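You operate a simulated robot arm through the tools that you are given. There is no shell and no other tool.

You are at the controls of a simulated robot arm. One attempt, no reset.

Task
Swap the yellow gear for the one on the gear card, shut the guard and inch the wheel.
Fine: the old gear goes in the orange tray; the switch stays off and locked.

The check looks at the end state, three seconds after you hand in, the way a careful person would. Anything else that was tipped, shoved, dropped, spilled or broken makes it a failure.

Robot
A 6-joint arm with a two-finger gripper, fixed in place. Base frame: the origin is on the floor under the middle of its stand, x ahead of it, y to its left, z up; the work surface is at about z = 0.86. Readings come in m, degrees, newtons and seconds.
It reaches about 1.417 m from its shoulder. Its first joint turns from -166.0 to 166.0 degrees. Payload 3.43 kg.
The tool frame sits at the grasp point between the pads (the TCP): z along the fingers, y along the line on which they close. The tips reach 0.02 m beyond it. The gripper opens to 0.19 m; its body begins 0.248 m behind the TCP.
Orientation is told as [roll, pitch, yaw] about the base's x, y, z axes, in that order, counted from this pose: with the fingers straight down and closing along the base's y, the tool's x points along the base's -x, its y along +y and its z along -z.

Tools
- The arm moves only by the tool jog_arm. Its argument "moves" is a list that holds one entry, the list of rows, each a list of 7 numbers: the shift along the tool's x, y, z in m, then the turn, a rotation vector about the tool's x, y, z in degrees, then the opening, from 0 (shut) to 1 (fully open). In form: [[[dx, dy, dz, ax, ay, az, gripper], ...]]. A call has 1 to 20 rows; each row is the pose to reach, as a shift and turn from the pose commanded when the call began, along the tool's axes at that moment. Each row takes 0.2 s and may step no farther than 0.05 m and 8.6 degrees from the row before; otherwise, or with a gripper value out of range, the whole call is refused. A pose out of reach is approached as far as the arm can. The call stops where the force on the tool passes 90 N (or 10 N more than at its start, if that is more) or the arm is blocked; 0.2 s more then pass. Each finger travels about 0.153 m/s and halts on what it meets, pressing with about 40 N; the grip force reading is that of the motor and also rises with nothing between the fingers. The clock runs only during rows and for 0.2 s after the last one: add rows that repeat a pose to give the fingers time. The reply holds the time, the measured pose of the TCP, the force on the tool along the base axes, the opening and the grip force, in the units named above and with some noise, with the torque about the TCP (base axes, N m) and any sound that the robot's microphone picked up.
- Cameras (640 x 400 px; columns grow to the right, rows downward): "scene" is fixed at [0.2181, -0.6491, 1.603]; the picture's right is [0.72, -0.70, 0.00], its down [-0.41, -0.42, -0.81] and it looks along [0.56, 0.58, -0.59] (base axes); focal length 348 px, centre (320, 200). "wrist" rides on the gripper at [0.07, -0.008, -0.288] in the tool frame; the picture's right is [0.12, 0.99, 0.00], its down [-0.96, 0.11, -0.25] and it looks along [-0.24, 0.03, 0.97] (tool axes); focal length 261 px, centre (320, 200). There is no depth. A picture from a camera that has moved, and an enlarged one, comes with that camera's place and axes in the base frame and with its lens.
- capture(camera): a new picture of that camera. The clock stands still meanwhile.
- move_column(by): moves the trunk up (or, below 0, down) by that many m; the arm rides with it, the base frame stays. It gives what a move gives, with no picture.
- zoom(camera, box): a new picture of the part [left, top, right, bottom] of that camera's present view, enlarged. The clock stands still meanwhile.
- close_job(): hands the job in; it is judged then, once.

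Places have to be worked out from the pictures, the camera data and where the tool is seen. Open the gripper and draw the arm clear of the work before you hand the job in, unless the task says otherwise.

The tools are called after "Request:" as name(argument=value, ...) on one line, values as JSON. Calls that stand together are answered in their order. jog_arm: Moves the arm, as the interface text tells. Its arguments: {"type":"object","properties":{"moves":{"type":"array","items":{"type":"array","items":{"type":"array","items":{"type":"number"}}}}},"required":["moves"]} The other tools are called the same way: move_column (by) moves the trunk up or down; capture (camera) takes a picture; zoom (camera, box) takes an enlarged picture of a part of a camera's view; close_job () hands the job in.

At the start:

```text
time_s: 0.0
tcp_pos: [0.6927, -0.2507, 1.2815]
ee_rot: [0.0, 0.0, -0.1]
ft_force: [-0.5, -0.4, 0.0]
torque: [-0.01, -0.02, 0.0]
opening: 0.1898
gripper_force: 0.0
trunk travel left (down, up): [-0.375, 0.065]
```

scene: 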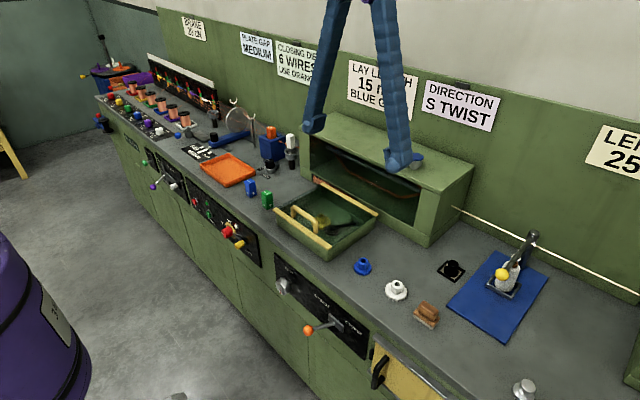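
wrist: 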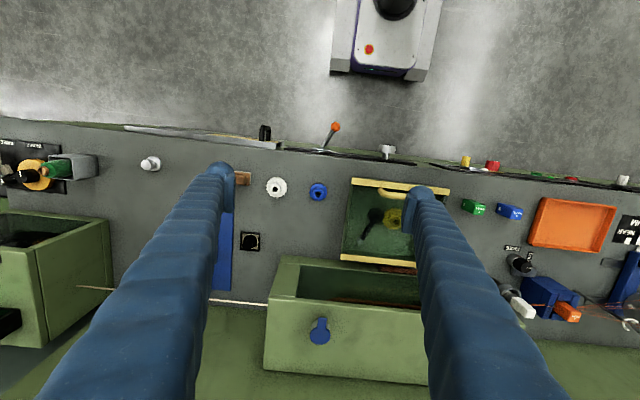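

I start by looking closely at the scene: the gear card on the wall, the box with the yellow gear, and the blue/white gears.

Request:
zoom(camera="scene", box=[180, 10, 500, 210])

Request:
zoom(camera="scene", box=[240, 160, 480, 310])

Request:
zoom(camera="scene", box=[80, 30, 320, 180])

Request:
zoom(camera="scene", box=[340, 220, 640, 400])

Request:
zoom(camera="wrist", box=[200, 120, 460, 280])

```text
2.00 times, centred on (340, 110) of scene
camera zoom: at [0.2181, -0.6491, 1.603], right [0.72, -0.7, 0.0], down [-0.41, -0.42, -0.81], along [0.56, 0.58, -0.59], focal length 695 px, centre (280, 380)
```

zoom: 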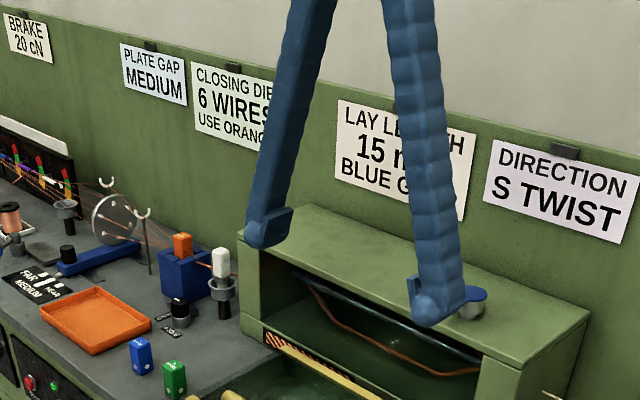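

```text
2.67 times, centred on (360, 235) of scene
camera zoom: at [0.2181, -0.6491, 1.603], right [0.72, -0.7, 0.0], down [-0.41, -0.42, -0.81], along [0.56, 0.58, -0.59], focal length 927 px, centre (213, 107)
```

zoom: 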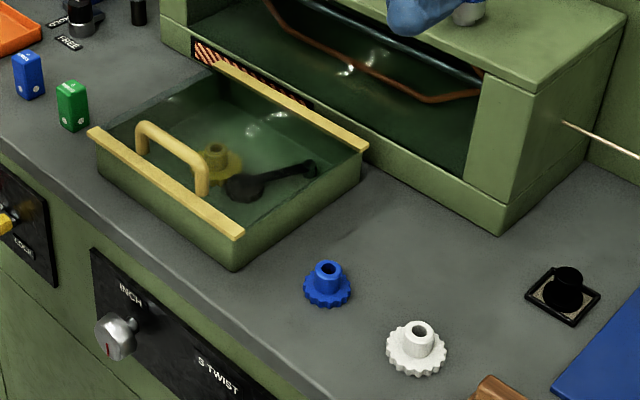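

```text
2.67 times, centred on (200, 105) of scene
camera zoom: at [0.2181, -0.6491, 1.603], right [0.72, -0.7, 0.0], down [-0.41, -0.42, -0.81], along [0.56, 0.58, -0.59], focal length 927 px, centre (640, 453)
```

zoom: 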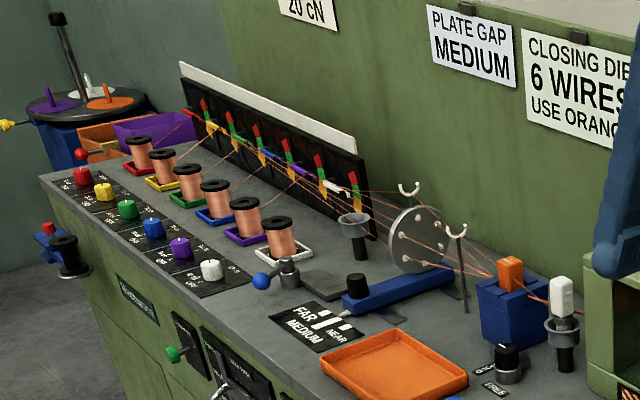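

```text
2.13 times, centred on (490, 310) of scene
camera zoom: at [0.2181, -0.6491, 1.603], right [0.72, -0.7, 0.0], down [-0.41, -0.42, -0.81], along [0.56, 0.58, -0.59], focal length 742 px, centre (-43, -35)
```

zoom: 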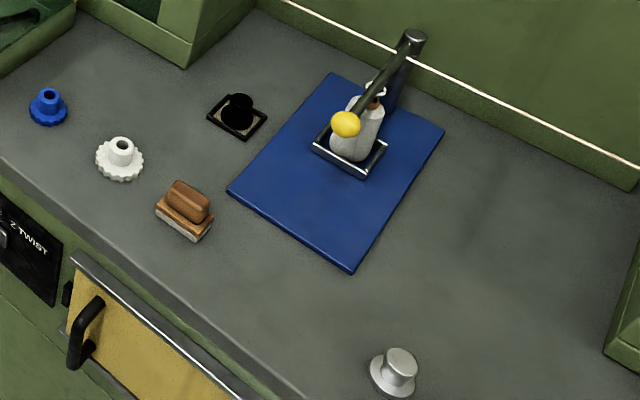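

```text
2.46 times, centred on (330, 200) of wrist
camera zoom: at [0.6231, -0.2584, 1.5688], right [-0.12, 0.99, 0.0], down [0.96, 0.11, 0.25], along [0.24, 0.03, -0.97], focal length 642 px, centre (295, 200)
```

zoom: 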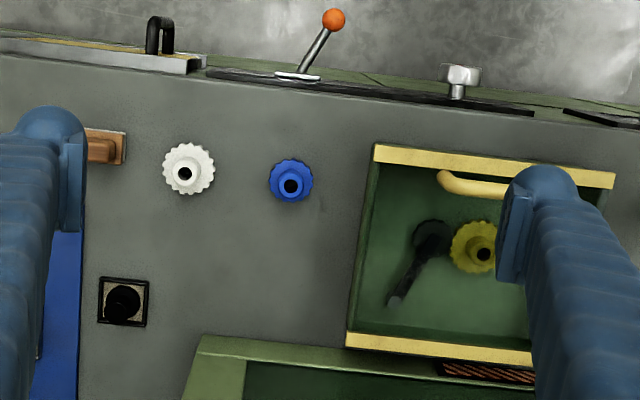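

The lay card calls for the blue gear; the guard appears to be the green glazed box with yellow trims and a handle. I move above it at safe height for a clearer wrist view.

Request:
jog_arm(moves=[[[-0.014, 0.042, 0, 0, 0, 0, 1], [-0.028, 0.084, 0, 0, 0, 0, 1], [-0.042, 0.126, 0, 0, 0, 0, 1], [-0.056, 0.168, 0, 0, 0, 0, 1], [-0.07, 0.21, 0, 0, 0, 0, 1]]])

Request:
capture(camera="wrist")

Request:
zoom(camera="wrist", box=[210, 130, 450, 280])

Request:
zoom(camera="scene", box=[260, 160, 390, 260])

Request:
zoom(camera="scene", box=[180, 180, 380, 360])

Request:
zoom(camera="scene", box=[330, 40, 520, 160])

```text
time_s: 1.2
tcp_pos: [0.7637, -0.0409, 1.2823]
ee_rot: [0.0, 0.1, -0.1]
ft_force: [0.2, 0.7, -0.6]
torque: [-0.05, 0.03, 0.0]
opening: 0.1901
gripper_force: 0.3
trunk travel left (down, up): [-0.375, 0.065]
```

```text
taken
camera wrist: at [0.6941, -0.048, 1.5684], right [-0.12, 0.99, 0.0], down [0.96, 0.11, 0.25], along [0.24, 0.03, -0.97], focal length 261 px, centre (320, 200)
```

wrist: 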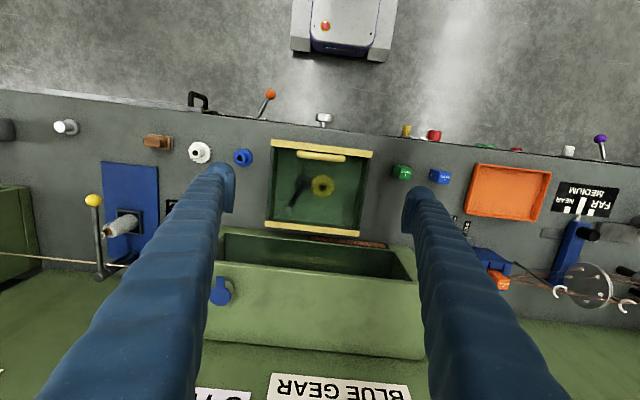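

```text
2.67 times, centred on (330, 205) of wrist
camera zoom: at [0.6941, -0.048, 1.5684], right [-0.12, 0.99, 0.0], down [0.96, 0.11, 0.25], along [0.24, 0.03, -0.97], focal length 695 px, centre (293, 187)
```

zoom: 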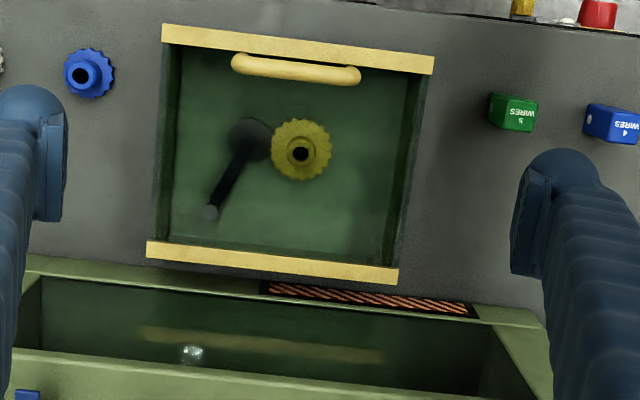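

```text
4.00 times, centred on (325, 210) of scene
camera zoom: at [0.2181, -0.6491, 1.603], right [0.72, -0.7, 0.0], down [-0.41, -0.42, -0.81], along [0.56, 0.58, -0.59], focal length 1391 px, centre (300, 160)
```

zoom: 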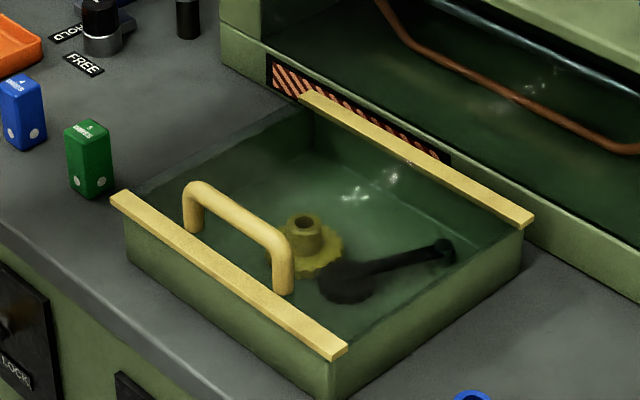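

```text
2.22 times, centred on (280, 270) of scene
camera zoom: at [0.2181, -0.6491, 1.603], right [0.72, -0.7, 0.0], down [-0.41, -0.42, -0.81], along [0.56, 0.58, -0.59], focal length 773 px, centre (409, 44)
```

zoom: 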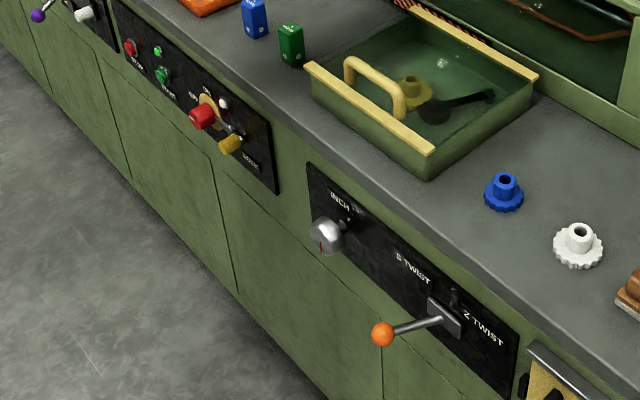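

```text
3.33 times, centred on (425, 100) of scene
camera zoom: at [0.2181, -0.6491, 1.603], right [0.72, -0.7, 0.0], down [-0.41, -0.42, -0.81], along [0.56, 0.58, -0.59], focal length 1159 px, centre (-30, 533)
```

zoom: 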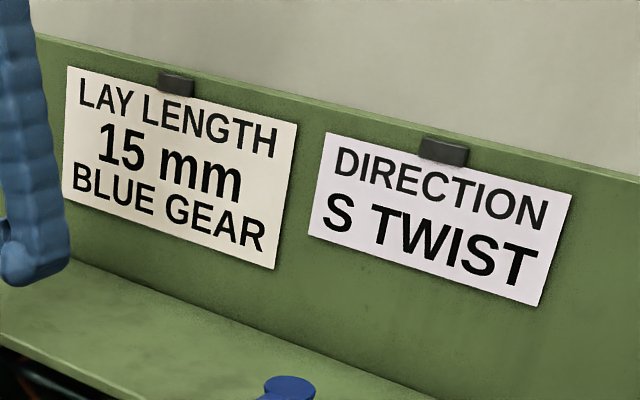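

The cards read "LAY LENGTH 15 mm – BLUE GEAR", so the blue gear at about (0.773, -0.243) is the replacement; the guard lid spans about x 0.72–0.94, y −0.16–0.09, top z≈0.92 with a handle near its front. I lower a bit for a closer look at the guard and the gears.

Request:
jog_arm(moves=[[[0, 0, 0.04, 0, 0, 0, 1], [0, 0, 0.08, 0, 0, 0, 1], [0, 0, 0.12, 0, 0, 0, 1], [0.03, 0, 0.14, 0, 0, 0, 1], [0.06, 0, 0.15, 0, 0, 0, 1]]])

Request:
capture(camera="wrist")

Request:
zoom(camera="wrist", box=[220, 120, 420, 300])

Request:
zoom(camera="wrist", box=[250, 60, 410, 160])

Request:
zoom(camera="scene", box=[340, 240, 450, 310])

```text
time_s: 2.4
tcp_pos: [0.7033, -0.0402, 1.1316]
ee_rot: [0.0, 0.0, -0.1]
ft_force: [-0.3, 0.1, 1.1]
torque: [0.01, 0.03, 0.03]
opening: 0.19
gripper_force: 0.0
trunk travel left (down, up): [-0.375, 0.065]
```

```text
taken
camera wrist: at [0.6334, -0.0489, 1.4183], right [-0.12, 0.99, 0.0], down [0.96, 0.11, 0.25], along [0.24, 0.03, -0.97], focal length 261 px, centre (320, 200)
```

wrist: 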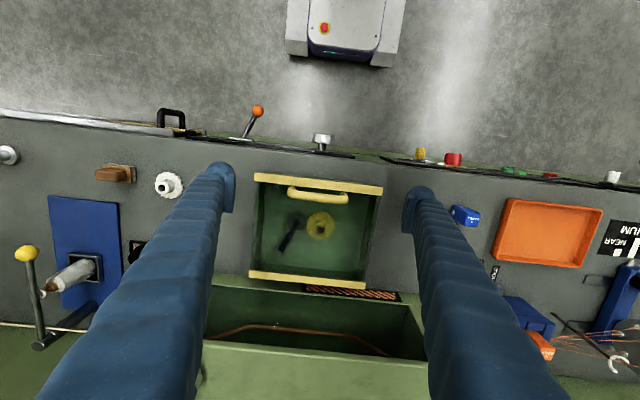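

```text
2.22 times, centred on (320, 210) of wrist
camera zoom: at [0.6334, -0.0489, 1.4183], right [-0.12, 0.99, 0.0], down [0.96, 0.11, 0.25], along [0.24, 0.03, -0.97], focal length 579 px, centre (320, 178)
```

zoom: 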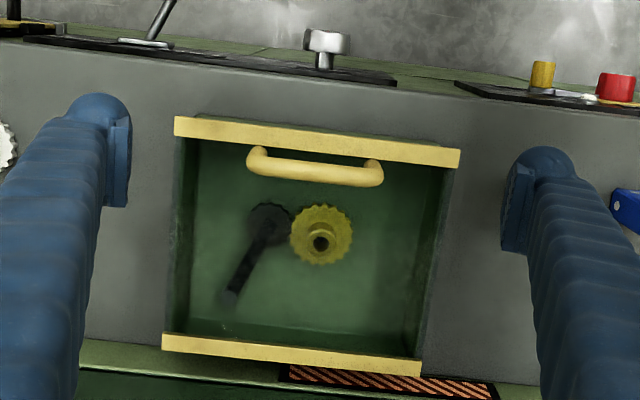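

```text
4.00 times, centred on (330, 110) of wrist
camera zoom: at [0.6334, -0.0489, 1.4183], right [-0.12, 0.99, 0.0], down [0.96, 0.11, 0.25], along [0.24, 0.03, -0.97], focal length 1043 px, centre (280, 560)
```

zoom: 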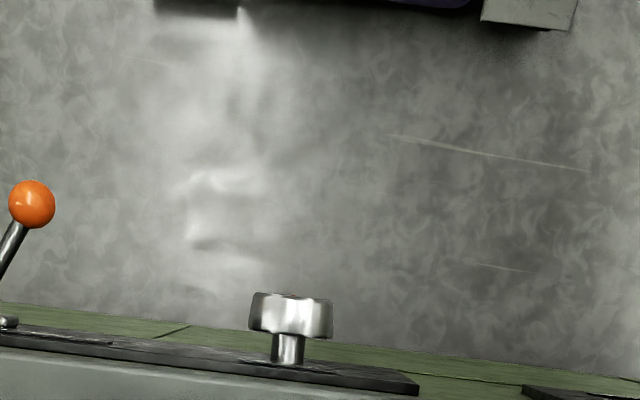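

```text
5.71 times, centred on (395, 275) of scene
camera zoom: at [0.2181, -0.6491, 1.603], right [0.72, -0.7, 0.0], down [-0.41, -0.42, -0.81], along [0.56, 0.58, -0.59], focal length 1987 px, centre (-109, -229)
```

zoom: 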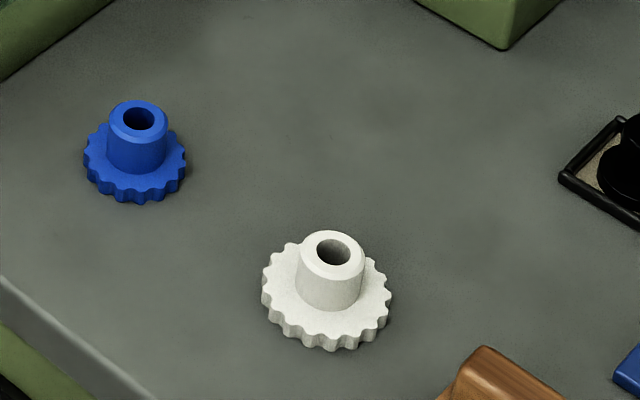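

The guard looks like a glazed lid with the handle near its front edge (bar at about x=0.740, y=-0.039, z≈0.955), inside are the yellow gear and a black idler with an arm. I turn the tool 90° so the fingers close along x, above the handle.

Request:
jog_arm(moves=[[[-0.003, 0, 0, 0, 0, 8.2, 0.9], [-0.006, 0, 0.0, 0, 0, 16.4, 0.8], [-0.01, 0, 0.0, 0, 0, 24.6, 0.7], [-0.014, 0, 0.0, 0, 0, 32.8, 0.6], [-0.017, 0, 0.0, 0, 0, 41, 0.5], [-0.02, 0, 0.01, 0, 0, 49.2, 0.4], [-0.024, 0, 0.02, 0, 0, 57.4, 0.35], [-0.027, 0, 0.03, 0, 0, 65.6, 0.35], [-0.03, 0, 0.04, 0, 0, 73.8, 0.35], [-0.034, 0, 0.05, 0, 0, 82, 0.35], [-0.037, 0, 0.06, 0, 0, 89.9, 0.35]]])

Request:
capture(camera="wrist")

Request:
capture(camera="scene")

```text
time_s: 4.8
tcp_pos: [0.7404, -0.0401, 1.0723]
ee_rot: [-0.1, -0.1, -90.1]
ft_force: [0.0, 0.3, 0.3]
torque: [0.0, 0.04, 0.0]
opening: 0.0664
gripper_force: 0.1
trunk travel left (down, up): [-0.375, 0.065]
```

```text
taken
camera wrist: at [0.7325, 0.0307, 1.3589], right [0.99, 0.12, 0.0], down [0.11, -0.96, 0.25], along [0.03, -0.25, -0.97], focal length 261 px, centre (320, 200)
```

wrist: 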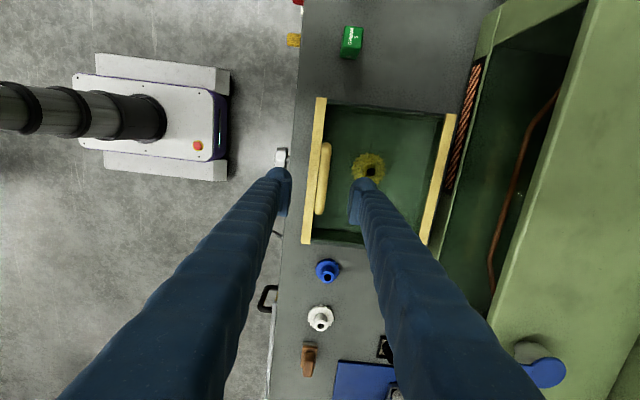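

```text
taken
```

scene: 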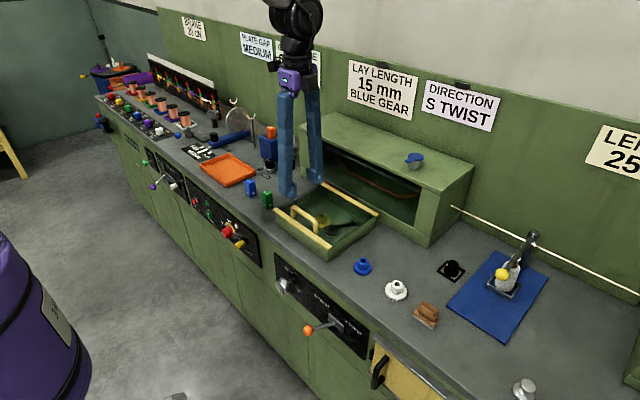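

The fingers straddle the handle bar as intended (bar at x≈0.743, y≈-0.039). I descend to it and stop just above the lid surface, fingers still open.

Request:
jog_arm(moves=[[[0, 0.001, 0.03, 0, 0, 0, 0.35], [0, 0.002, 0.06, 0, 0, 0, 0.35], [0, 0.003, 0.09, 0, 0, 0, 0.35], [0, 0.003, 0.11, 0, 0, 0, 0.35], [0, 0.003, 0.115, 0, 0, 0, 0.35]]])

Request:
capture(camera="wrist")

Request:
zoom(camera="scene", box=[240, 140, 400, 260])

```text
time_s: 6.0
tcp_pos: [0.7448, -0.0412, 0.9568]
ee_rot: [-0.1, 0.0, -89.9]
ft_force: [0.9, 1.2, -0.2]
torque: [0.0, -0.02, -0.02]
opening: 0.0665
gripper_force: 0.0
trunk travel left (down, up): [-0.375, 0.065]
```

```text
taken
camera wrist: at [0.7348, 0.0304, 1.2436], right [0.99, 0.12, 0.0], down [0.12, -0.96, 0.25], along [0.03, -0.25, -0.97], focal length 261 px, centre (320, 200)
```

wrist: 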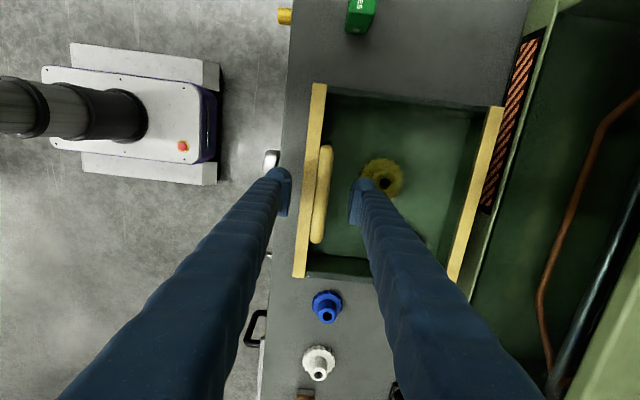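

```text
3.33 times, centred on (320, 200) of scene
camera zoom: at [0.2181, -0.6491, 1.603], right [0.72, -0.7, 0.0], down [-0.41, -0.42, -0.81], along [0.56, 0.58, -0.59], focal length 1159 px, centre (320, 200)
```

zoom: 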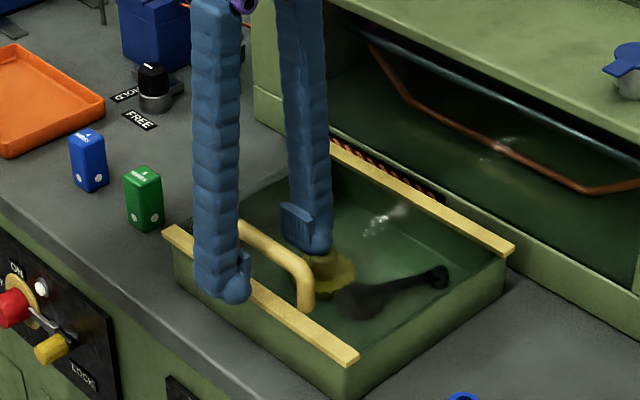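

The bar is centred between the fingers. I close on the handle.

Request:
jog_arm(moves=[[[0, 0, 0, 0, 0, 0, 0.1], [0, 0, 0, 0, 0, 0, 0], [0, 0, 0, 0, 0, 0, 0]]])

```text
time_s: 6.8
tcp_pos: [0.7452, -0.0403, 0.958]
ee_rot: [0.0, 0.0, -89.9]
ft_force: [9.8, 0.2, -1.2]
torque: [0.0, 0.03, -0.22]
opening: 0.0112
gripper_force: 44.6
trunk travel left (down, up): [-0.375, 0.065]
```

Grip holds the bar (opening 11 mm). I lift just 15 mm straight up and watch the force to learn how the guard moves.

Request:
jog_arm(moves=[[[0, 0, -0.005, 0, 0, 0, 0], [0, 0, -0.01, 0, 0, 0, 0], [0, 0.001, -0.015, 0, 0, 0, 0]]])

Request:
zoom(camera="scene", box=[240, 140, 400, 260])

Request:
capture(camera="wrist")

```text
time_s: 7.6
tcp_pos: [0.7485, -0.0411, 0.9711]
ee_rot: [0.1, 0.1, -89.9]
ft_force: [28.5, -1.0, -11.9]
torque: [-0.01, 0.19, -0.3]
opening: 0.0111
gripper_force: 44.3
trunk travel left (down, up): [-0.375, 0.065]
```

```text
3.33 times, centred on (320, 200) of scene
camera zoom: at [0.2181, -0.6491, 1.603], right [0.72, -0.7, 0.0], down [-0.41, -0.42, -0.81], along [0.56, 0.58, -0.59], focal length 1159 px, centre (320, 200)
```

zoom: 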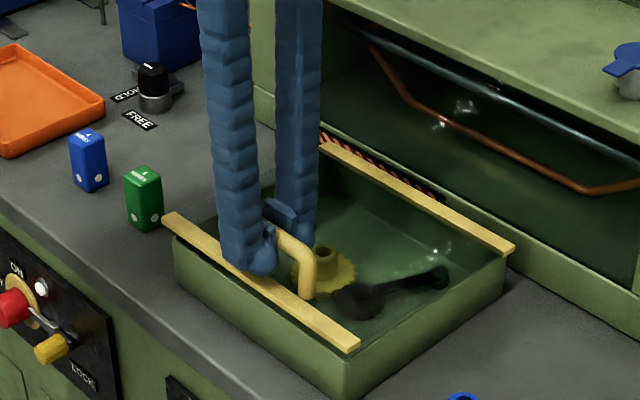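

```text
taken
camera wrist: at [0.7391, 0.0304, 1.2578], right [0.99, 0.12, 0.0], down [0.12, -0.96, 0.25], along [0.03, -0.25, -0.97], focal length 261 px, centre (320, 200)
```

wrist: 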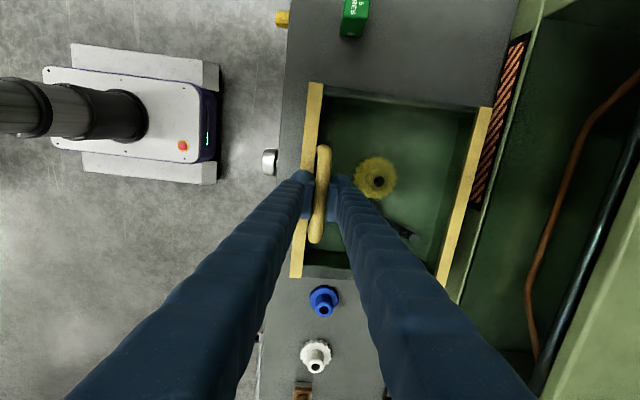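

The lid rotates about its rear edge (hinged at the back; the handle drifts toward +x as it rises). To leave the fingertips room inside the handle when the lid swings up, I lower it back down and regrip 10 mm nearer the fingertips.

Request:
jog_arm(moves=[[[0, 0, 0.005, 0, 0, 0, 0], [0, -0.001, 0.01, 0, 0, 0, 0], [0, -0.001, 0.015, 0, 0, 0, 0], [0, -0.001, 0.015, 0, 0, 0, 0.2], [0, -0.001, 0.015, 0, 0, 0, 0.2], [0, -0.001, 0.009, 0, 0, 0, 0.2], [0, -0.001, 0.004, 0, 0, 0, 0.2], [0, -0.001, 0.004, 0, 0, 0, 0.2], [0, -0.001, 0.004, 0, 0, 0, 0], [0, -0.001, 0.004, 0, 0, 0, 0], [0, -0.001, 0.004, 0, 0, 0, 0]]])

Request:
zoom(camera="scene", box=[280, 160, 360, 230])

```text
time_s: 10.0
tcp_pos: [0.7445, -0.0404, 0.9675]
ee_rot: [0.0, 0.0, -90.0]
ft_force: [9.9, 1.2, 1.4]
torque: [0.06, -0.1, -0.6]
opening: 0.0144
gripper_force: 44.8
trunk travel left (down, up): [-0.375, 0.065]
```

```text
5.71 times, centred on (320, 195) of scene
camera zoom: at [0.2181, -0.6491, 1.603], right [0.72, -0.7, 0.0], down [-0.41, -0.42, -0.81], along [0.56, 0.58, -0.59], focal length 1987 px, centre (320, 229)
```

zoom: 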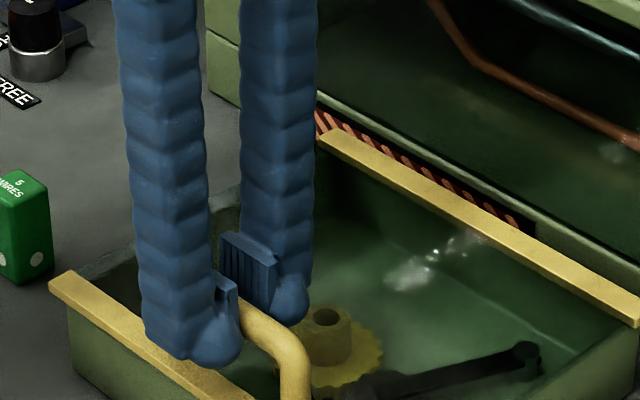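

The bar is now held near the fingertips. I follow the lid's arc about the estimated hinge (x≈0.935, z≈0.918) to about 20°, tilting slightly, and watch the forces.

Request:
jog_arm(moves=[[[0, 0.0034, -0.0132, 1, 0, 0, 0], [0, 0.0077, -0.0261, 2, 0, 0, 0], [0, 0.0128, -0.0387, 3, 0, 0, 0], [0, 0.0188, -0.051, 4, 0, 0, 0], [0, 0.0257, -0.0628, 5, 0, 0, 0]]])

Request:
zoom(camera="scene", box=[240, 120, 400, 240])

```text
time_s: 11.2
tcp_pos: [0.7722, -0.04, 1.0296]
ee_rot: [-5.1, 0.0, -89.9]
ft_force: [14.8, -3.7, -14.0]
torque: [-0.42, 0.11, -1.04]
opening: 0.0142
gripper_force: 44.2
trunk travel left (down, up): [-0.375, 0.065]
```

```text
3.33 times, centred on (320, 180) of scene
camera zoom: at [0.2181, -0.6491, 1.603], right [0.72, -0.7, 0.0], down [-0.41, -0.42, -0.81], along [0.56, 0.58, -0.59], focal length 1159 px, centre (320, 267)
```

zoom: 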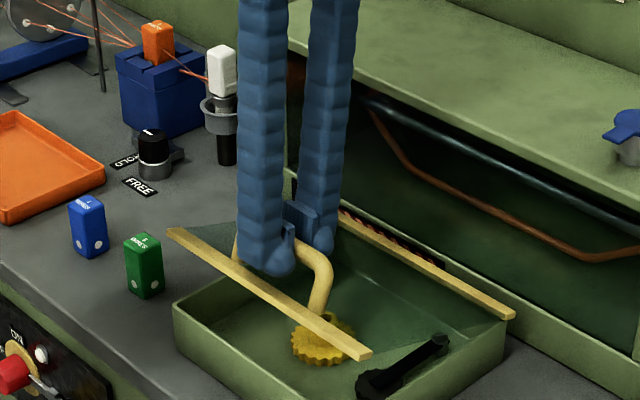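

The lid is following with modest force (slightly toward +x, so the hinge is a bit lower than assumed). I continue along the corrected arc to about 40°.

Request:
jog_arm(moves=[[[0, 0.0112, -0.0144, 1.5, 0, 0, 0], [0, 0.0214, -0.0283, 3, 0, 0, 0], [0, 0.0328, -0.0412, 4.5, 0, 0, 0], [0, 0.0453, -0.0531, 6, 0, 0, 0]]])

Request:
zoom(camera="scene", box=[240, 120, 400, 240])

```text
time_s: 12.2
tcp_pos: [0.8172, -0.0406, 1.0803]
ee_rot: [-11.1, 0.1, -90.0]
ft_force: [-6.6, -4.4, 3.1]
torque: [-0.43, 0.13, -1.04]
opening: 0.0134
gripper_force: 45.2
trunk travel left (down, up): [-0.375, 0.065]
```

```text
3.33 times, centred on (320, 180) of scene
camera zoom: at [0.2181, -0.6491, 1.603], right [0.72, -0.7, 0.0], down [-0.41, -0.42, -0.81], along [0.56, 0.58, -0.59], focal length 1159 px, centre (320, 267)
```

zoom: 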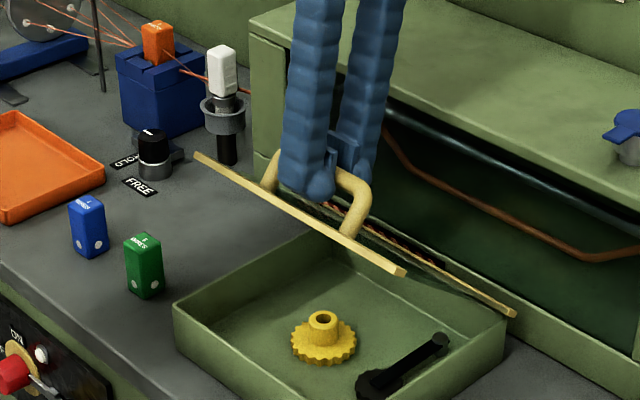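

Forces are small, the arc fits a hinge near (0.942, 0.910). I continue to about 56°.

Request:
jog_arm(moves=[[[0, 0.0122, -0.015, 2, 0, 0, 0], [0, 0.0286, -0.0289, 4, 0, 0, 0], [0, 0.0465, -0.0409, 6, 0, 0, 0]]])

Request:
zoom(camera="scene", box=[240, 120, 400, 240])

Request:
capture(camera="scene")

Request:
capture(camera="wrist")

```text
time_s: 13.0
tcp_pos: [0.8728, -0.0402, 1.1113]
ee_rot: [-16.9, 0.0, -89.9]
ft_force: [3.7, -2.7, -6.4]
torque: [-0.52, -0.07, -1.14]
opening: 0.0125
gripper_force: 45.1
trunk travel left (down, up): [-0.375, 0.065]
```

```text
3.33 times, centred on (320, 180) of scene
camera zoom: at [0.2181, -0.6491, 1.603], right [0.72, -0.7, 0.0], down [-0.41, -0.42, -0.81], along [0.56, 0.58, -0.59], focal length 1159 px, centre (320, 267)
```

zoom: 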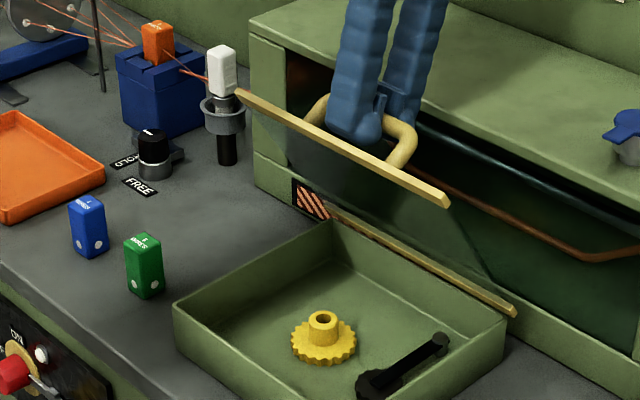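

```text
taken
```

scene: 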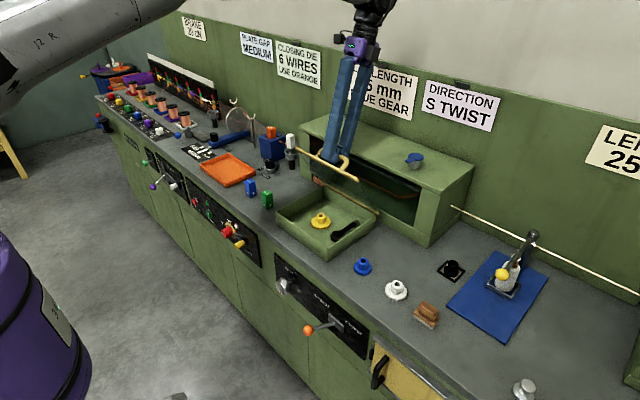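

```text
taken
camera wrist: at [0.9484, 0.0301, 1.3875], right [0.95, 0.12, -0.29], down [0.18, -0.96, 0.2], along [-0.25, -0.25, -0.94], focal length 261 px, centre (320, 200)
```

wrist: 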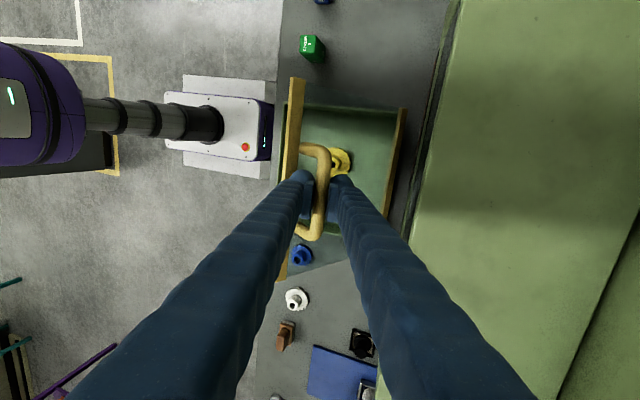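

Still tracking nicely with small forces. I continue to about 74°.

Request:
jog_arm(moves=[[[0, 0.0179, -0.012, 2, 0, 0, 0], [0, 0.037, -0.0223, 4, 0, 0, 0], [0, 0.057, -0.0305, 6, 0, 0, 0]]])

Request:
zoom(camera="scene", box=[260, 100, 420, 220])

Request:
capture(camera="wrist")

```text
time_s: 13.8
tcp_pos: [0.892, -0.0405, 1.1149]
ee_rot: [-20.3, -0.1, -89.9]
ft_force: [5.9, -2.4, -32.6]
torque: [-0.81, 0.32, -1.04]
opening: 0.0118
gripper_force: 44.5
out of reach, approached as far as the arm can: row 2, 3
trunk travel left (down, up): [-0.375, 0.065]
```

```text
3.33 times, centred on (340, 160) of scene
camera zoom: at [0.2181, -0.6491, 1.603], right [0.72, -0.7, 0.0], down [-0.41, -0.42, -0.81], along [0.56, 0.58, -0.59], focal length 1159 px, centre (253, 333)
```

zoom: 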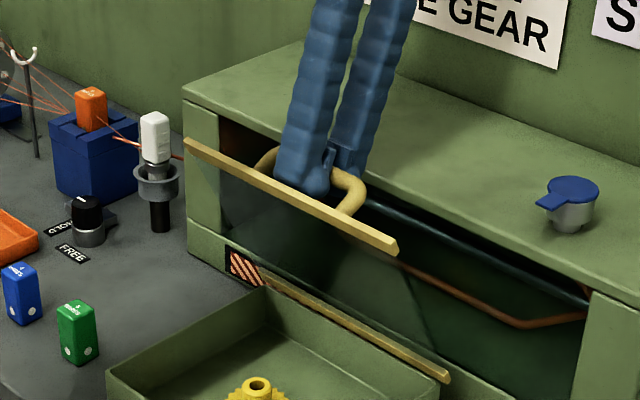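

```text
taken
camera wrist: at [0.9826, 0.0311, 1.3869], right [0.93, 0.12, -0.34], down [0.2, -0.96, 0.19], along [-0.31, -0.25, -0.92], focal length 261 px, centre (320, 200)
```

wrist: 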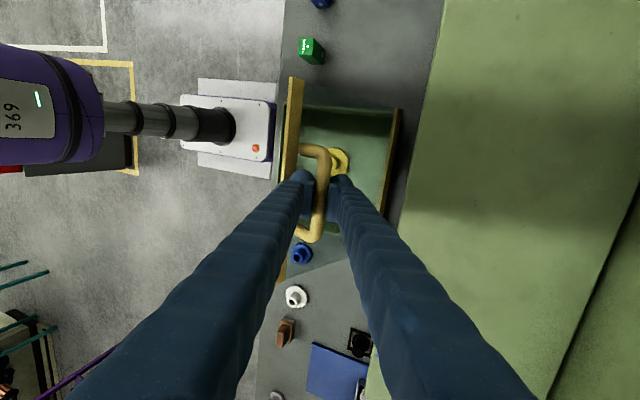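

The tilt made rows 2–3 unreachable (wrist too far out), so lid sits near 62°. I hold still for one row to learn what the commanded pose now is.

Request:
jog_arm(moves=[[[0, 0, 0, 0, 0, 0, 0]]])

```text
time_s: 14.2
tcp_pos: [0.8915, -0.0398, 1.1155]
ee_rot: [-20.3, 0.0, -89.8]
ft_force: [7.1, -1.6, -37.9]
torque: [-0.67, 0.24, -1.07]
opening: 0.0118
gripper_force: 44.7
trunk travel left (down, up): [-0.375, 0.065]
```

The commanded pose was clipped to a reachable one. I take the tilt back out (pivoting about the bar) to regain reach, easing down ~3 mm to relax the pull.

Request:
jog_arm(moves=[[[0, -0.0002, 0.0015, -4, 0, 0, 0], [0, -0.0004, 0.0029, -8, 0, 0, 0], [0, -0.0011, 0.0031, -12, 0, 0, 0], [0, -0.0019, 0.0033, -16, 0, 0, 0]]])

Request:
zoom(camera="scene", box=[280, 110, 380, 190])

```text
time_s: 15.2
tcp_pos: [0.885, -0.0403, 1.1141]
ee_rot: [-4.1, 0.0, -90.1]
ft_force: [3.4, -1.2, -20.3]
torque: [-0.26, 0.4, -1.36]
opening: 0.0123
gripper_force: 45.1
out of reach, approached as far as the arm can: row 1, 2
trunk travel left (down, up): [-0.375, 0.065]
```

```text
5.00 times, centred on (330, 150) of scene
camera zoom: at [0.2181, -0.6491, 1.603], right [0.72, -0.7, 0.0], down [-0.41, -0.42, -0.81], along [0.56, 0.58, -0.59], focal length 1738 px, centre (270, 450)
```

zoom: 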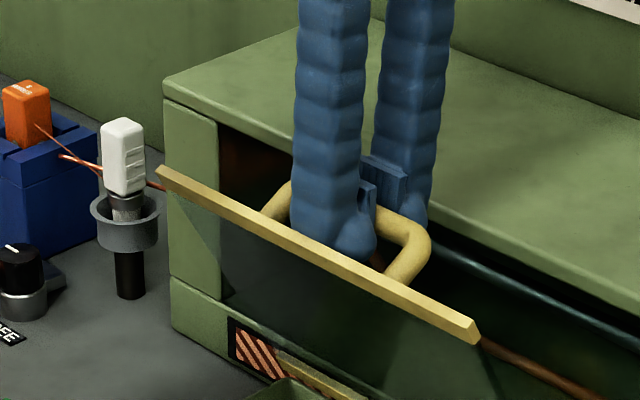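

Tilt is now ~4°, lid near 60°, bar still gripped and front finger clears the pane. I push on along the arc toward ~78° with the tool nearly vertical.

Request:
jog_arm(moves=[[[0, 0.0097, -0.0023, -0.6, 0, 0, 0], [0, 0.0193, -0.0045, -1.3, 0, 0, 0], [0, 0.0297, -0.0067, -1.8, 0, 0, 0], [0, 0.0401, -0.0088, -2.3, 0, 0, 0], [0, 0.0505, -0.01, -2.8, 0, 0, 0], [0, 0.061, -0.011, -3.3, 0, 0, 0]]])

Request:
zoom(camera="scene", box=[280, 100, 400, 190])

Request:
capture(camera="wrist")

```text
time_s: 16.6
tcp_pos: [0.9466, -0.039, 1.1216]
ee_rot: [-0.7, 0.0, -90.0]
ft_force: [-1.3, -6.7, -9.4]
torque: [-0.63, 0.16, -1.46]
opening: 0.0117
gripper_force: 44.9
trunk travel left (down, up): [-0.375, 0.065]
```

```text
4.44 times, centred on (340, 145) of scene
camera zoom: at [0.2181, -0.6491, 1.603], right [0.72, -0.7, 0.0], down [-0.41, -0.42, -0.81], along [0.56, 0.58, -0.59], focal length 1545 px, centre (231, 444)
```

zoom: 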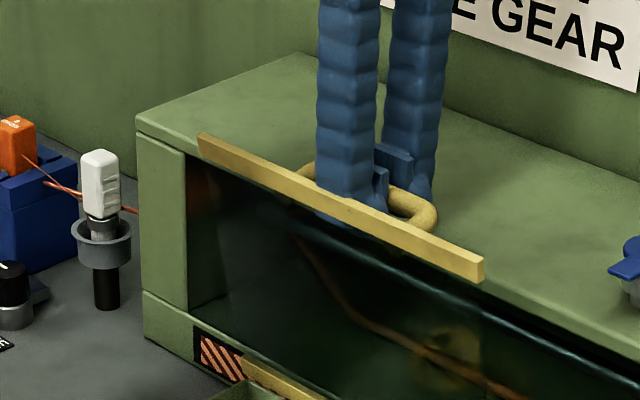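

```text
taken
camera wrist: at [0.9409, 0.0312, 1.4087], right [0.99, 0.12, -0.01], down [0.12, -0.96, 0.25], along [0.02, -0.25, -0.97], focal length 261 px, centre (320, 200)
```

wrist: 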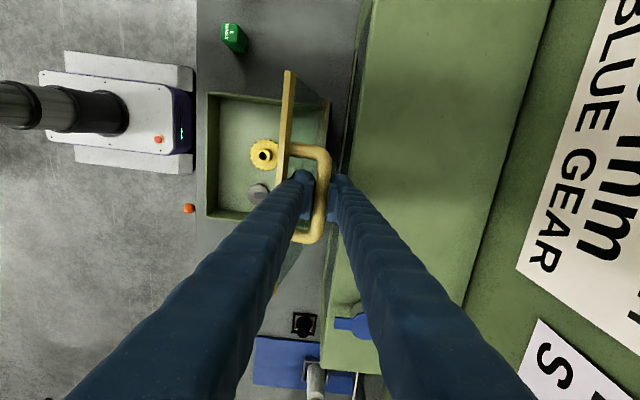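

The lid is about 78° open, and reach is fine. I continue slowly toward 90° and watch for a stop.

Request:
jog_arm(moves=[[[0, 0.0105, 0.0005, -0.5, 0, 0, 0], [0, 0.021, 0.0012, -1, 0, 0, 0], [0, 0.0315, 0.0028, -1, 0, 0, 0], [0, 0.042, 0.0047, -1, 0, 0, 0]]])

Request:
zoom(camera="scene", box=[280, 100, 400, 190])

Request:
capture(camera="wrist")

```text
time_s: 17.6
tcp_pos: [0.9891, -0.0398, 1.1171]
ee_rot: [0.4, 0.0, -90.0]
ft_force: [-0.8, -4.7, -6.7]
torque: [-0.51, 0.1, -1.49]
opening: 0.0118
gripper_force: 44.4
trunk travel left (down, up): [-0.375, 0.065]
```

```text
4.44 times, centred on (340, 145) of scene
camera zoom: at [0.2181, -0.6491, 1.603], right [0.72, -0.7, 0.0], down [-0.41, -0.42, -0.81], along [0.56, 0.58, -0.59], focal length 1545 px, centre (231, 444)
```

zoom: 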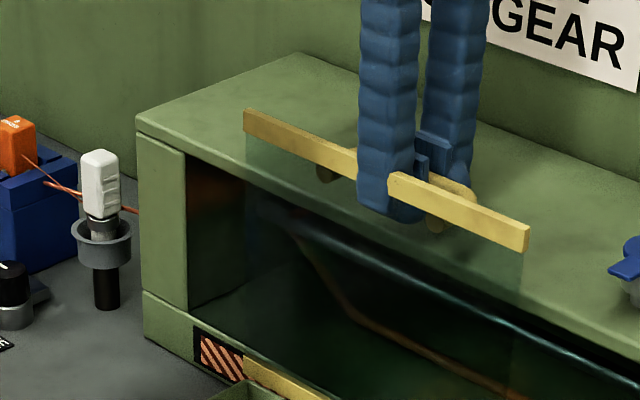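

```text
taken
camera wrist: at [0.9776, 0.0313, 1.4036], right [0.99, 0.12, 0.01], down [0.11, -0.96, 0.25], along [0.04, -0.25, -0.97], focal length 261 px, centre (320, 200)
```

wrist: 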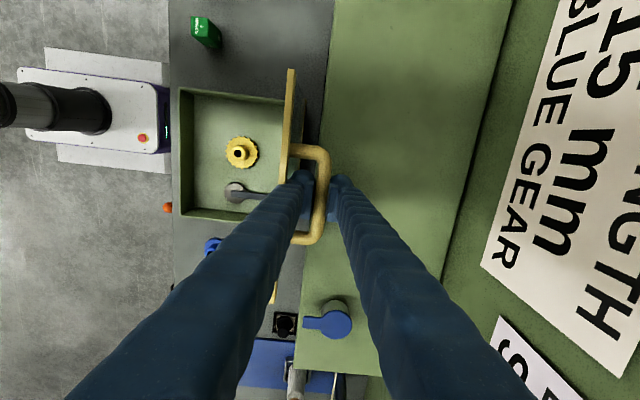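

The lid is now about vertical, forces remain small. I continue a few degrees past vertical looking for the rest stop.

Request:
jog_arm(moves=[[[0, 0.007, 0.0018, 0, 0, 0, 0], [0, 0.0136, 0.0038, 0, 0, 0, 0], [0, 0.02, 0.006, 0, 0, 0, 0]]])

Request:
zoom(camera="scene", box=[280, 100, 400, 190])

```text
time_s: 18.4
tcp_pos: [1.0028, -0.0399, 1.1132]
ee_rot: [0.0, 0.0, -90.1]
ft_force: [-24.8, -5.3, 14.2]
torque: [-0.04, 5.28, -2.91]
opening: 0.0113
gripper_force: 44.7
trunk travel left (down, up): [-0.375, 0.065]
```

```text
4.44 times, centred on (340, 145) of scene
camera zoom: at [0.2181, -0.6491, 1.603], right [0.72, -0.7, 0.0], down [-0.41, -0.42, -0.81], along [0.56, 0.58, -0.59], focal length 1545 px, centre (231, 444)
```

zoom: 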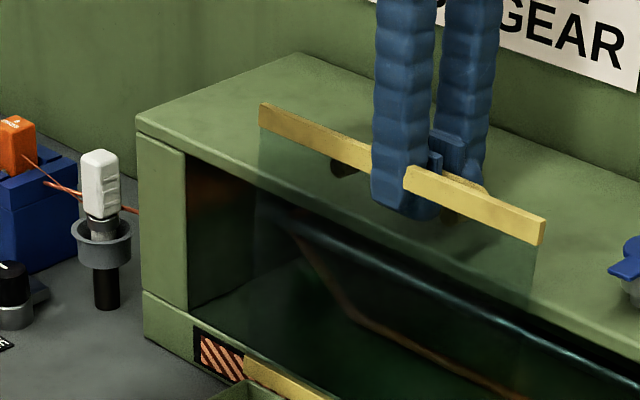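

Contact now: the front finger is wedging between bar and trim at about 94°, past vertical. I relax slightly, open only a little while keeping the front finger in place, and look before withdrawing.

Request:
jog_arm(moves=[[[0, -0.003, 0, 0, 0, 0, 0], [0, -0.003, 0, 0, 0, 0, 0.06], [0, -0.001, 0, 0, 0, 0, 0.09], [0, 0.0, 0, 0, 0, 0, 0.11], [0, 0.0, 0, 0, 0, 0, 0.11]]])

Request:
zoom(camera="scene", box=[280, 100, 400, 190])

Request:
zoom(camera="wrist", box=[220, 60, 420, 260])

```text
time_s: 19.6
tcp_pos: [1.0051, -0.0401, 1.115]
ee_rot: [0.5, 0.0, -89.9]
ft_force: [0.6, -6.3, 25.4]
torque: [-0.06, 1.68, -1.15]
opening: 0.0226
gripper_force: 1.3
trunk travel left (down, up): [-0.375, 0.065]
```

```text
4.44 times, centred on (340, 145) of scene
camera zoom: at [0.2181, -0.6491, 1.603], right [0.72, -0.7, 0.0], down [-0.41, -0.42, -0.81], along [0.56, 0.58, -0.59], focal length 1545 px, centre (231, 444)
```

zoom: 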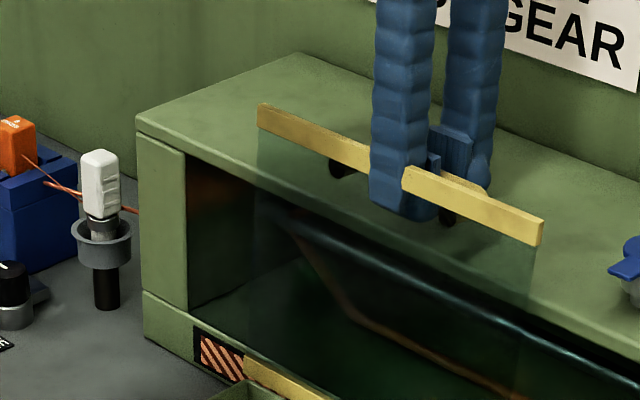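

```text
2.00 times, centred on (320, 160) of wrist
camera zoom: at [0.995, 0.0315, 1.4003], right [0.99, 0.12, 0.01], down [0.11, -0.96, 0.25], along [0.04, -0.25, -0.97], focal length 521 px, centre (320, 280)
```

zoom: 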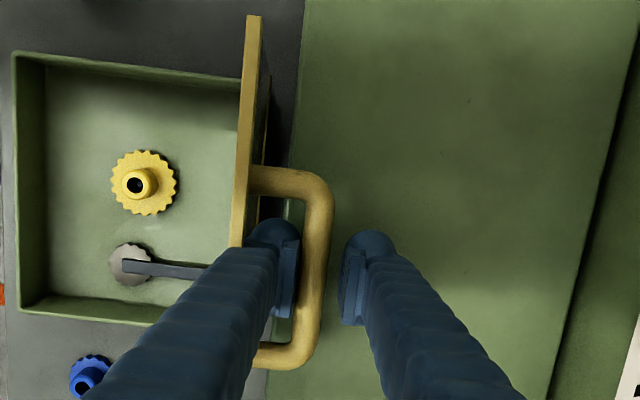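

The bar is free of the rear finger; the front finger is still in the loop with some upward push. I withdraw straight up slowly.

Request:
jog_arm(moves=[[[0, 0.0, -0.01, 0, 0, 0, 0.11], [0, 0.0, -0.02, 0, 0, 0, 0.11], [0, 0.0, -0.03, 0, 0, 0, 0.11], [0, 0.0, -0.04, 0, 0, 0, 0.11], [0, 0.0, -0.055, 0, 0, 0, 0.11], [0, 0, -0.075, 0, 0, 0, 0.11]]])

Request:
zoom(camera="scene", box=[260, 100, 420, 220])

Request:
capture(camera="wrist")

```text
time_s: 21.0
tcp_pos: [1.0072, -0.0387, 1.1869]
ee_rot: [0.3, 0.0, -89.9]
ft_force: [0.7, 0.6, -0.7]
torque: [0.02, 0.03, 0.0]
opening: 0.0209
gripper_force: 0.1
trunk travel left (down, up): [-0.375, 0.065]
```

```text
3.33 times, centred on (340, 160) of scene
camera zoom: at [0.2181, -0.6491, 1.603], right [0.72, -0.7, 0.0], down [-0.41, -0.42, -0.81], along [0.56, 0.58, -0.59], focal length 1159 px, centre (253, 333)
```

zoom: 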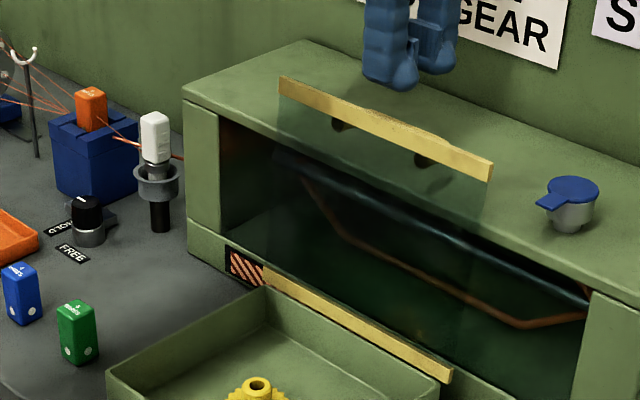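

```text
taken
camera wrist: at [0.9969, 0.0317, 1.4734], right [0.99, 0.12, 0.01], down [0.12, -0.96, 0.25], along [0.04, -0.25, -0.97], focal length 261 px, centre (320, 200)
```

wrist: 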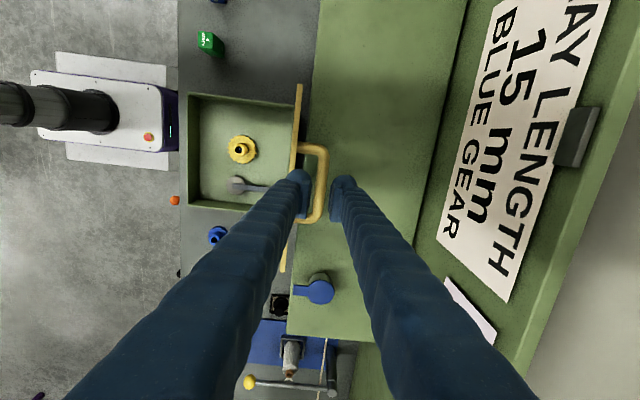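

The lid stands open on its own, clear of the fingers. I rise a bit and move back over the tray to inspect the gears.

Request:
jog_arm(moves=[[[0, 0, -0.03, 0, 0, 0, 0.3], [0, -0.04, -0.03, 0, 0, 0, 0.6], [0, -0.08, -0.03, 0, 0, 0, 1], [0, -0.12, -0.03, 0, 0, 0, 1], [0.0, -0.16, -0.03, 0, 0, 0, 1], [0.0, -0.19, -0.01, 0, 0, 0, 1]]])

Request:
capture(camera="wrist")

Request:
zoom(camera="wrist", box=[240, 100, 420, 250])

Request:
zoom(camera="scene", box=[280, 170, 380, 260])

```text
time_s: 22.4
tcp_pos: [0.8183, -0.0393, 1.1925]
ee_rot: [0.2, 0.0, -89.9]
ft_force: [0.1, 0.2, 0.0]
torque: [-0.01, 0.0, -0.03]
opening: 0.1898
gripper_force: 0.0
trunk travel left (down, up): [-0.375, 0.065]
```

```text
taken
camera wrist: at [0.8081, 0.0316, 1.4802], right [0.99, 0.12, 0.0], down [0.12, -0.96, 0.25], along [0.03, -0.25, -0.97], focal length 261 px, centre (320, 200)
```

wrist: 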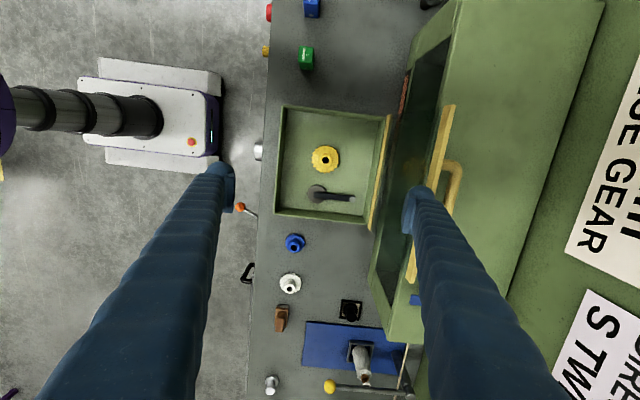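

```text
2.67 times, centred on (330, 175) of wrist
camera zoom: at [0.8081, 0.0316, 1.4802], right [0.99, 0.12, 0.0], down [0.12, -0.96, 0.25], along [0.03, -0.25, -0.97], focal length 695 px, centre (293, 267)
```

zoom: 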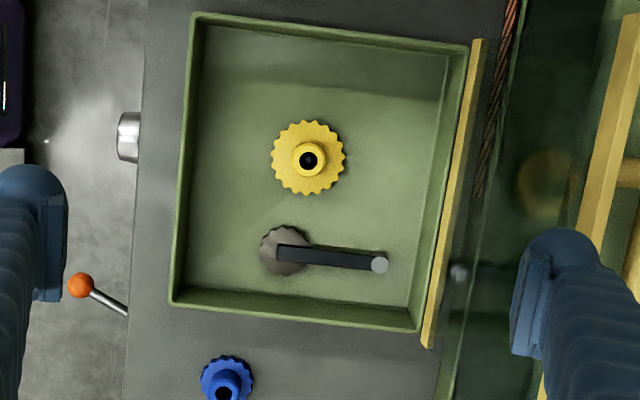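

```text
4.44 times, centred on (330, 215) of scene
camera zoom: at [0.2181, -0.6491, 1.603], right [0.72, -0.7, 0.0], down [-0.41, -0.42, -0.81], along [0.56, 0.58, -0.59], focal length 1545 px, centre (276, 133)
```

zoom: 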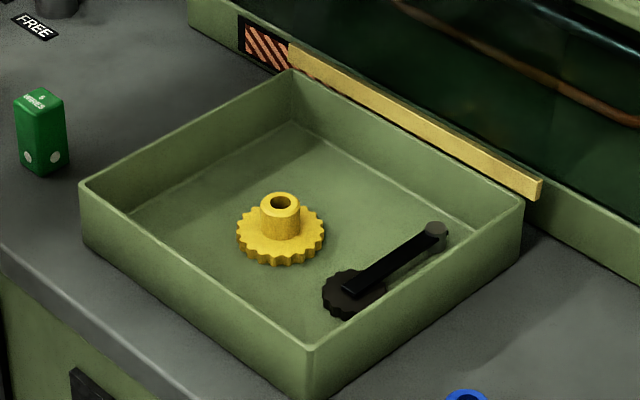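

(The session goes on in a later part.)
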